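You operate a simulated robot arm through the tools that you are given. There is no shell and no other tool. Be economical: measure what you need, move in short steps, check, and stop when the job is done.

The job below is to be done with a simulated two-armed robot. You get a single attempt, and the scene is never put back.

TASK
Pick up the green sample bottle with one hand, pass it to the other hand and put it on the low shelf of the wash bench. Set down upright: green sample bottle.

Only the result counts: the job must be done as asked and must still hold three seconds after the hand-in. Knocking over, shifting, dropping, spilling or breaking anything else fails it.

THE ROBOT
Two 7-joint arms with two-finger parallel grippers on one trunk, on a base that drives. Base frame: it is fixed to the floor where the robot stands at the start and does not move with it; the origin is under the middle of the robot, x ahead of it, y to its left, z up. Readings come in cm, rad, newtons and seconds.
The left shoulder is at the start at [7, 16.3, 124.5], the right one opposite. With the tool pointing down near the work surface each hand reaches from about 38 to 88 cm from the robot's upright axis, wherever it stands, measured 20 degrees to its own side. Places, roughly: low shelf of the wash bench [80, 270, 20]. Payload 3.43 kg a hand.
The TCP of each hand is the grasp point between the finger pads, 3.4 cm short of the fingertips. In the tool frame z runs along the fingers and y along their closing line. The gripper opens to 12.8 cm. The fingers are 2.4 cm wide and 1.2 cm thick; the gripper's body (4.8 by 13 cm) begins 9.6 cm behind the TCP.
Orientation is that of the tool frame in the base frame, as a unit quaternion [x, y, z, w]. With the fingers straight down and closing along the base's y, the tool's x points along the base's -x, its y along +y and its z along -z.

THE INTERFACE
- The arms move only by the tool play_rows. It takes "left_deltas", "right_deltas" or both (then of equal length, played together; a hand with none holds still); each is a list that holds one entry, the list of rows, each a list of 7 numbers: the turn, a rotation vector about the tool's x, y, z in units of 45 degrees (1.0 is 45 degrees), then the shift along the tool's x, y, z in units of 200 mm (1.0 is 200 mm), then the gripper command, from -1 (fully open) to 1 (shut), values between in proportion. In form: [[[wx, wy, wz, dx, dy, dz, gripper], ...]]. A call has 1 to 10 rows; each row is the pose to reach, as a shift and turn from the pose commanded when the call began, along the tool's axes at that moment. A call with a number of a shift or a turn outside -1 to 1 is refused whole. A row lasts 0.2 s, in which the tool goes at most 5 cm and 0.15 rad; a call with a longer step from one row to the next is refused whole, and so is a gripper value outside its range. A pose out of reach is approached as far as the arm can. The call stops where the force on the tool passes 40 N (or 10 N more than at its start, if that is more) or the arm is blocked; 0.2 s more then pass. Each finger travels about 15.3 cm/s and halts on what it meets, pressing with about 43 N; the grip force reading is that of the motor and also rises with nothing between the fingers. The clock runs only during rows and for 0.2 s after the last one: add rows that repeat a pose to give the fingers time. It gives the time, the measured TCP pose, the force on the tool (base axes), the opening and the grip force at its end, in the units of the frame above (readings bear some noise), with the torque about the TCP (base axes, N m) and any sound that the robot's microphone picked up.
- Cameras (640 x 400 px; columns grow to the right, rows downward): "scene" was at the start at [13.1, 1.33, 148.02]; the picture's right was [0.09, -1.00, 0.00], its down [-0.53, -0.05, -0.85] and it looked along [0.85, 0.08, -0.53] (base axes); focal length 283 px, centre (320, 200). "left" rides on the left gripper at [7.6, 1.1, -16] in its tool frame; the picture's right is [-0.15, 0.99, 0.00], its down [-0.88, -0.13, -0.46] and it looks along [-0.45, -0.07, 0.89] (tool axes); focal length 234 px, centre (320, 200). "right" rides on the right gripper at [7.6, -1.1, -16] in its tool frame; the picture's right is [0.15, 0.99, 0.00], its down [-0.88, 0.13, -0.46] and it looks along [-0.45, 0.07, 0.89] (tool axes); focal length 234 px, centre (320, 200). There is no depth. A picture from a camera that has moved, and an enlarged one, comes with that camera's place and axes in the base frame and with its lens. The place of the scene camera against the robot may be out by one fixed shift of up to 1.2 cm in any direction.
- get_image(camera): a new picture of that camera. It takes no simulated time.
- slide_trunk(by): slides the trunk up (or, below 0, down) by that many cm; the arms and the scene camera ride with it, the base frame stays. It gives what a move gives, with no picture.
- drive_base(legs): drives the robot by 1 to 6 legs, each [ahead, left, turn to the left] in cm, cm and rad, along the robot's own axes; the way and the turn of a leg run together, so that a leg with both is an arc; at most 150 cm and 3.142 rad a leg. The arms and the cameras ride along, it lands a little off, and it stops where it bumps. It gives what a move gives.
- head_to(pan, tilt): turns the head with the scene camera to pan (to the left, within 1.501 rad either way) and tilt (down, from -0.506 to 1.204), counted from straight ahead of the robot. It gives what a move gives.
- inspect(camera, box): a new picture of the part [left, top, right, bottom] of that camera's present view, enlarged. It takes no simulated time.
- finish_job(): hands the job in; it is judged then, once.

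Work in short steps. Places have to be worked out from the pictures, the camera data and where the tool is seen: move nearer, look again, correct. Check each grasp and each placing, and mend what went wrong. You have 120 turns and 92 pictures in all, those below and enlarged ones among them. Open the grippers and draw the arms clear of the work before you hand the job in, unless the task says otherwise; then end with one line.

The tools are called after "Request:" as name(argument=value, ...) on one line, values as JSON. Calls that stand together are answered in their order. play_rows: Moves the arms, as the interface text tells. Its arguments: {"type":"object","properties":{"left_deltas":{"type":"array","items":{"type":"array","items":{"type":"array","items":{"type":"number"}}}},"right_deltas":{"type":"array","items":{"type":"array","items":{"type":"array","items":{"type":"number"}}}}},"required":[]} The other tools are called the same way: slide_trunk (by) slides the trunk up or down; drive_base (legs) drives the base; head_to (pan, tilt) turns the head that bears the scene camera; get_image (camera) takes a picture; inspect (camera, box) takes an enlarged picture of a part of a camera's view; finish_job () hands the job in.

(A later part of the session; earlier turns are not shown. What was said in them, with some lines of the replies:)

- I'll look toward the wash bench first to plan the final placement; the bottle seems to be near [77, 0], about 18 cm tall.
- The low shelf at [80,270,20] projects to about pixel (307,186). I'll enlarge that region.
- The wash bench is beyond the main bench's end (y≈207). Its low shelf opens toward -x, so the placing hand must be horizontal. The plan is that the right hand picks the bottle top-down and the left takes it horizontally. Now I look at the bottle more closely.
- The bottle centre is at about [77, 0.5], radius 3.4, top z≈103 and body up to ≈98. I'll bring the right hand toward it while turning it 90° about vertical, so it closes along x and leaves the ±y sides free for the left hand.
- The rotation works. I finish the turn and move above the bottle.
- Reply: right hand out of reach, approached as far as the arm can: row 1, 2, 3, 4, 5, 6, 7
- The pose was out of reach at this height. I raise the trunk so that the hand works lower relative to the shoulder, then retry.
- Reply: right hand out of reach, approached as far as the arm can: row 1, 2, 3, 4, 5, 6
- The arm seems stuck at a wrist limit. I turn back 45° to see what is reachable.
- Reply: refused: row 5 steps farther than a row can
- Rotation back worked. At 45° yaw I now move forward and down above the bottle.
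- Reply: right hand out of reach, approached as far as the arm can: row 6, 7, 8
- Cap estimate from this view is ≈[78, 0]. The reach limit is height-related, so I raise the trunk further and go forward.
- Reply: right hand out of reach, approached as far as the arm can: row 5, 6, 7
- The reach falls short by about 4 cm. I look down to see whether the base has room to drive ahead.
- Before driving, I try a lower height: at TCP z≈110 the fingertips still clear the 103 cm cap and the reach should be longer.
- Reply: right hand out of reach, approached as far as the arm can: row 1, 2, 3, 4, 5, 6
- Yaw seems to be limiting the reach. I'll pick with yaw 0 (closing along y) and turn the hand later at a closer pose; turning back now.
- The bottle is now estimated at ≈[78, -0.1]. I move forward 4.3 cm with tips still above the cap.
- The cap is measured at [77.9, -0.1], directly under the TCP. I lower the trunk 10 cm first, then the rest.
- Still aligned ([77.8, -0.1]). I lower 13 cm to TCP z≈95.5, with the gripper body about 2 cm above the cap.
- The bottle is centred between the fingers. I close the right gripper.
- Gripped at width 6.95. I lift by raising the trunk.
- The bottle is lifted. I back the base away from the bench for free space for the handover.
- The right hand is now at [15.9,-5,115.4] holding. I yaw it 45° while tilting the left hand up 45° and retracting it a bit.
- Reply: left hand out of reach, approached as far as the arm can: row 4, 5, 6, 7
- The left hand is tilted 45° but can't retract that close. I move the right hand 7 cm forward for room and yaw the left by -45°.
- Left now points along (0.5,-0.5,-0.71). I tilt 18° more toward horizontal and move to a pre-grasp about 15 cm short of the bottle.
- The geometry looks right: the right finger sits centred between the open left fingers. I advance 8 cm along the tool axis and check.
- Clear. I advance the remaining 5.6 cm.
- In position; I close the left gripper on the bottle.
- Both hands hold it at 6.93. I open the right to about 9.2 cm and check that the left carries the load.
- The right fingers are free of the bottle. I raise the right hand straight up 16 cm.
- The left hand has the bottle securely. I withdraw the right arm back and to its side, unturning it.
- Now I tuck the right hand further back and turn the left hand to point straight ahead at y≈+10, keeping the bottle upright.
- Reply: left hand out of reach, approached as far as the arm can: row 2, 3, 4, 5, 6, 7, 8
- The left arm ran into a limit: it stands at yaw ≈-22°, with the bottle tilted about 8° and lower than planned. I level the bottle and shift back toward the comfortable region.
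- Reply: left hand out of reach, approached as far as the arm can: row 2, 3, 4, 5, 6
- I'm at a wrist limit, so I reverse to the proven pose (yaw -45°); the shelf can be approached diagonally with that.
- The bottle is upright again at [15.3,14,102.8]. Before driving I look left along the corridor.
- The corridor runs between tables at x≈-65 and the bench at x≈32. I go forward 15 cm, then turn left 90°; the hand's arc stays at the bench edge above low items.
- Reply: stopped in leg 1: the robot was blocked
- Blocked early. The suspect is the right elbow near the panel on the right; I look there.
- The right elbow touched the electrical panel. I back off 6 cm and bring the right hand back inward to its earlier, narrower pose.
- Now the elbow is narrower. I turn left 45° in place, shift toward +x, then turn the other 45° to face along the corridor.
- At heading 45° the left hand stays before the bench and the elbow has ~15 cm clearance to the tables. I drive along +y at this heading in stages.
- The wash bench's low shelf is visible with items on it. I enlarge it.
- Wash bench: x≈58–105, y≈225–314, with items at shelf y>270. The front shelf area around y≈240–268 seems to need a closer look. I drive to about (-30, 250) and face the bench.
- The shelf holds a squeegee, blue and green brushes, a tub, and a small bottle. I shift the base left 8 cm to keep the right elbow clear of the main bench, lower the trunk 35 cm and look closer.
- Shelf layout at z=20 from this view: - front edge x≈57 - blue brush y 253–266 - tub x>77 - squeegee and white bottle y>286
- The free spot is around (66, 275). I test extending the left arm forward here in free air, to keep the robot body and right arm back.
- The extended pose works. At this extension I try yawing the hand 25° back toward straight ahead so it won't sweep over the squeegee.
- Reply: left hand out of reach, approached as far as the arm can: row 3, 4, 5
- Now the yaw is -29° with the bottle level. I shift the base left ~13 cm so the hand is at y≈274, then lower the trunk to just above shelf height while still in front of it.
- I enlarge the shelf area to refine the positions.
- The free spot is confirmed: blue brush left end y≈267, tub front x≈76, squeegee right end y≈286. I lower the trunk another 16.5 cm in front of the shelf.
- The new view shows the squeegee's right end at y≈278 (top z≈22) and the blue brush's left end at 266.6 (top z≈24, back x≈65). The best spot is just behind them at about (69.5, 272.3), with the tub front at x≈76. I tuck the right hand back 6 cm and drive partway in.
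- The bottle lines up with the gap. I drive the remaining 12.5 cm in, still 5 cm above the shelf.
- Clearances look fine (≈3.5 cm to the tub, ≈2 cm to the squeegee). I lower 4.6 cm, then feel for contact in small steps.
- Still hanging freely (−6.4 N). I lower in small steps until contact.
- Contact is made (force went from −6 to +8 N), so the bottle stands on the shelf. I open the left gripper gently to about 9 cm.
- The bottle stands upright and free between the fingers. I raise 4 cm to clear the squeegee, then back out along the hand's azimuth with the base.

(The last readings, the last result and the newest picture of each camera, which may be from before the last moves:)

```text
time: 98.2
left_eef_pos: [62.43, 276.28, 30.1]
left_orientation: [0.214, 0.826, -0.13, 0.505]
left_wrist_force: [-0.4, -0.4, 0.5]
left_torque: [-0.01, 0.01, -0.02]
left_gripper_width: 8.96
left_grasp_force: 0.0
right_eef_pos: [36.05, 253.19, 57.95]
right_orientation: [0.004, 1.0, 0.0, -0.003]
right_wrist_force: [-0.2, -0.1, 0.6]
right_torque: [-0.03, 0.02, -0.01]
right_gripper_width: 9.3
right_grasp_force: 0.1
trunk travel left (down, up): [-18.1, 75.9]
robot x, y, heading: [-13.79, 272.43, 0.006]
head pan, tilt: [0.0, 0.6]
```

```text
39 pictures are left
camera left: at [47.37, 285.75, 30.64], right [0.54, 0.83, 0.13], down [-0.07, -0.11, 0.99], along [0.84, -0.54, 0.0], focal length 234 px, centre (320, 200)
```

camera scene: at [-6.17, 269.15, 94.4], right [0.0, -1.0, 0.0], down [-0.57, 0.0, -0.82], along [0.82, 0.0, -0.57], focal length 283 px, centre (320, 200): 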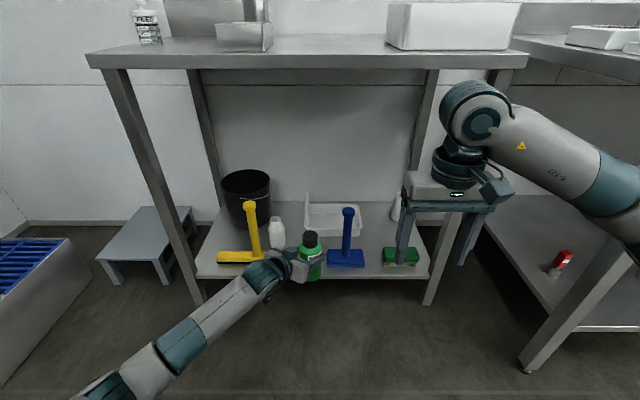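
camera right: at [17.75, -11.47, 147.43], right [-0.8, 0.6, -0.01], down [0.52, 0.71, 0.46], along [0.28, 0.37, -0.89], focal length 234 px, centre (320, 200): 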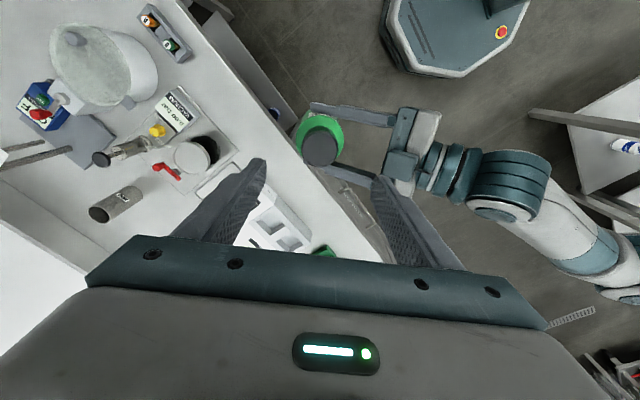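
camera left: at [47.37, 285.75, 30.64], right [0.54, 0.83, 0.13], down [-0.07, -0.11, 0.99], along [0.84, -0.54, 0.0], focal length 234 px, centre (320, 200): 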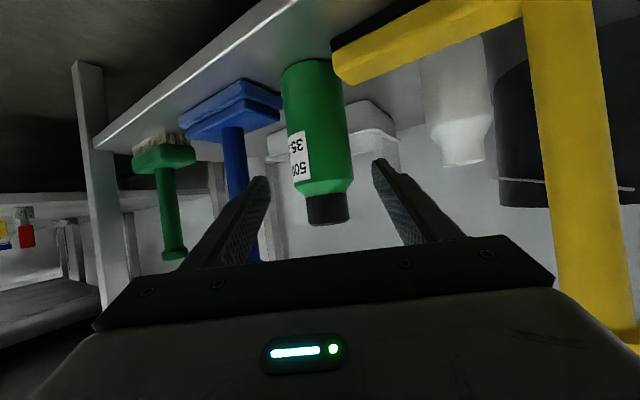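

The bottle stands alone, upright. I back straight out another 25 cm and verify.

Request:
drive_base(legs=[[-25, 0, 0]])

Request:
play_rows(left_deltas=[[[0, 0, 0, 0, 0, 0, -1], [0, 0, 0, 0, 0, 0, -1]]], right_deltas=[[[0, 0, 0, 0, 0, 0, -1], [0, 0, 0, 0, 0, 0, -1]]])

Request:
get_image(camera="scene")

Request:
inspect(camera="scene", box=[220, 150, 420, 275])

```text
time: 100.0
left_eef_pos: [37.54, 276.21, 30.12]
left_orientation: [0.213, 0.826, -0.13, 0.505]
left_wrist_force: [-0.8, -0.4, -0.3]
left_torque: [0.04, 0.02, -0.03]
left_gripper_width: 8.97
left_grasp_force: 0.0
right_eef_pos: [11.11, 253.09, 57.88]
right_orientation: [0.004, 1.0, 0.001, -0.003]
right_wrist_force: [0.4, 0.1, -0.1]
right_torque: [-0.02, 0.02, -0.02]
right_gripper_width: 9.3
right_grasp_force: 0.0
trunk travel left (down, up): [-18.1, 75.9]
robot x, y, heading: [-38.9, 272.34, 0.002]
head pan, tilt: [0.0, 0.6]
```

```text
time: 100.6
left_eef_pos: [37.66, 276.2, 30.05]
left_orientation: [0.214, 0.826, -0.13, 0.505]
left_wrist_force: [-0.3, 0.7, 0.5]
left_torque: [0.0, -0.01, 0.01]
left_gripper_width: 12.8
left_grasp_force: 0.0
right_eef_pos: [11.14, 253.19, 58.12]
right_orientation: [0.002, 1.0, 0.0, -0.003]
right_wrist_force: [-0.5, -0.2, 0.2]
right_torque: [0.0, 0.02, 0.01]
right_gripper_width: 12.8
right_grasp_force: 0.1
trunk travel left (down, up): [-18.1, 75.9]
robot x, y, heading: [-38.4, 272.43, 0.002]
head pan, tilt: [0.0, 0.6]
```

```text
38 pictures are left
camera scene: at [-25.6, 272.96, 93.22], right [0.0, -1.0, 0.0], down [-0.57, 0.0, -0.82], along [0.82, 0.0, -0.57], focal length 283 px, centre (320, 200)
```

scene: 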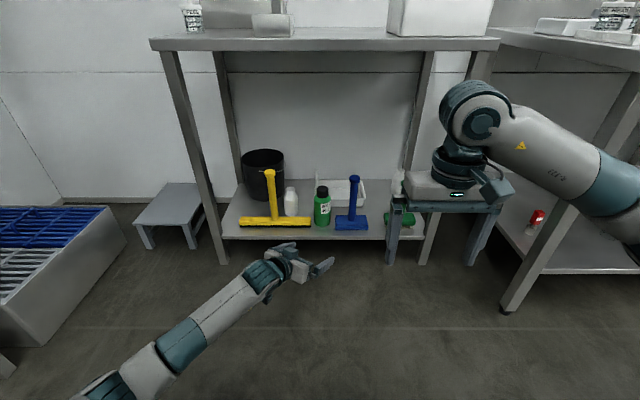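

```text
3.20 times, centred on (320, 212) of scene
camera zoom: at [-25.6, 272.96, 93.22], right [0.0, -1.0, 0.0], down [-0.57, 0.0, -0.82], along [0.82, 0.0, -0.57], focal length 907 px, centre (320, 160)
```

zoom: 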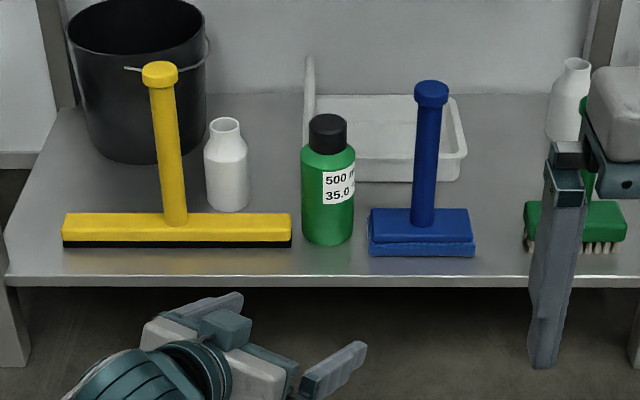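

The green bottle stands upright on the low shelf. Its neighbours are undisturbed, and both hands are open and clear, so I hand the job in.

Request:
finish_job()

```text
The job is handed in.
```

The green sample bottle was picked up with the right hand, passed to the left, and set down upright on the low shelf of the wash bench. The right elbow bumped the electrical panel once while driving; I saw nothing displaced there.
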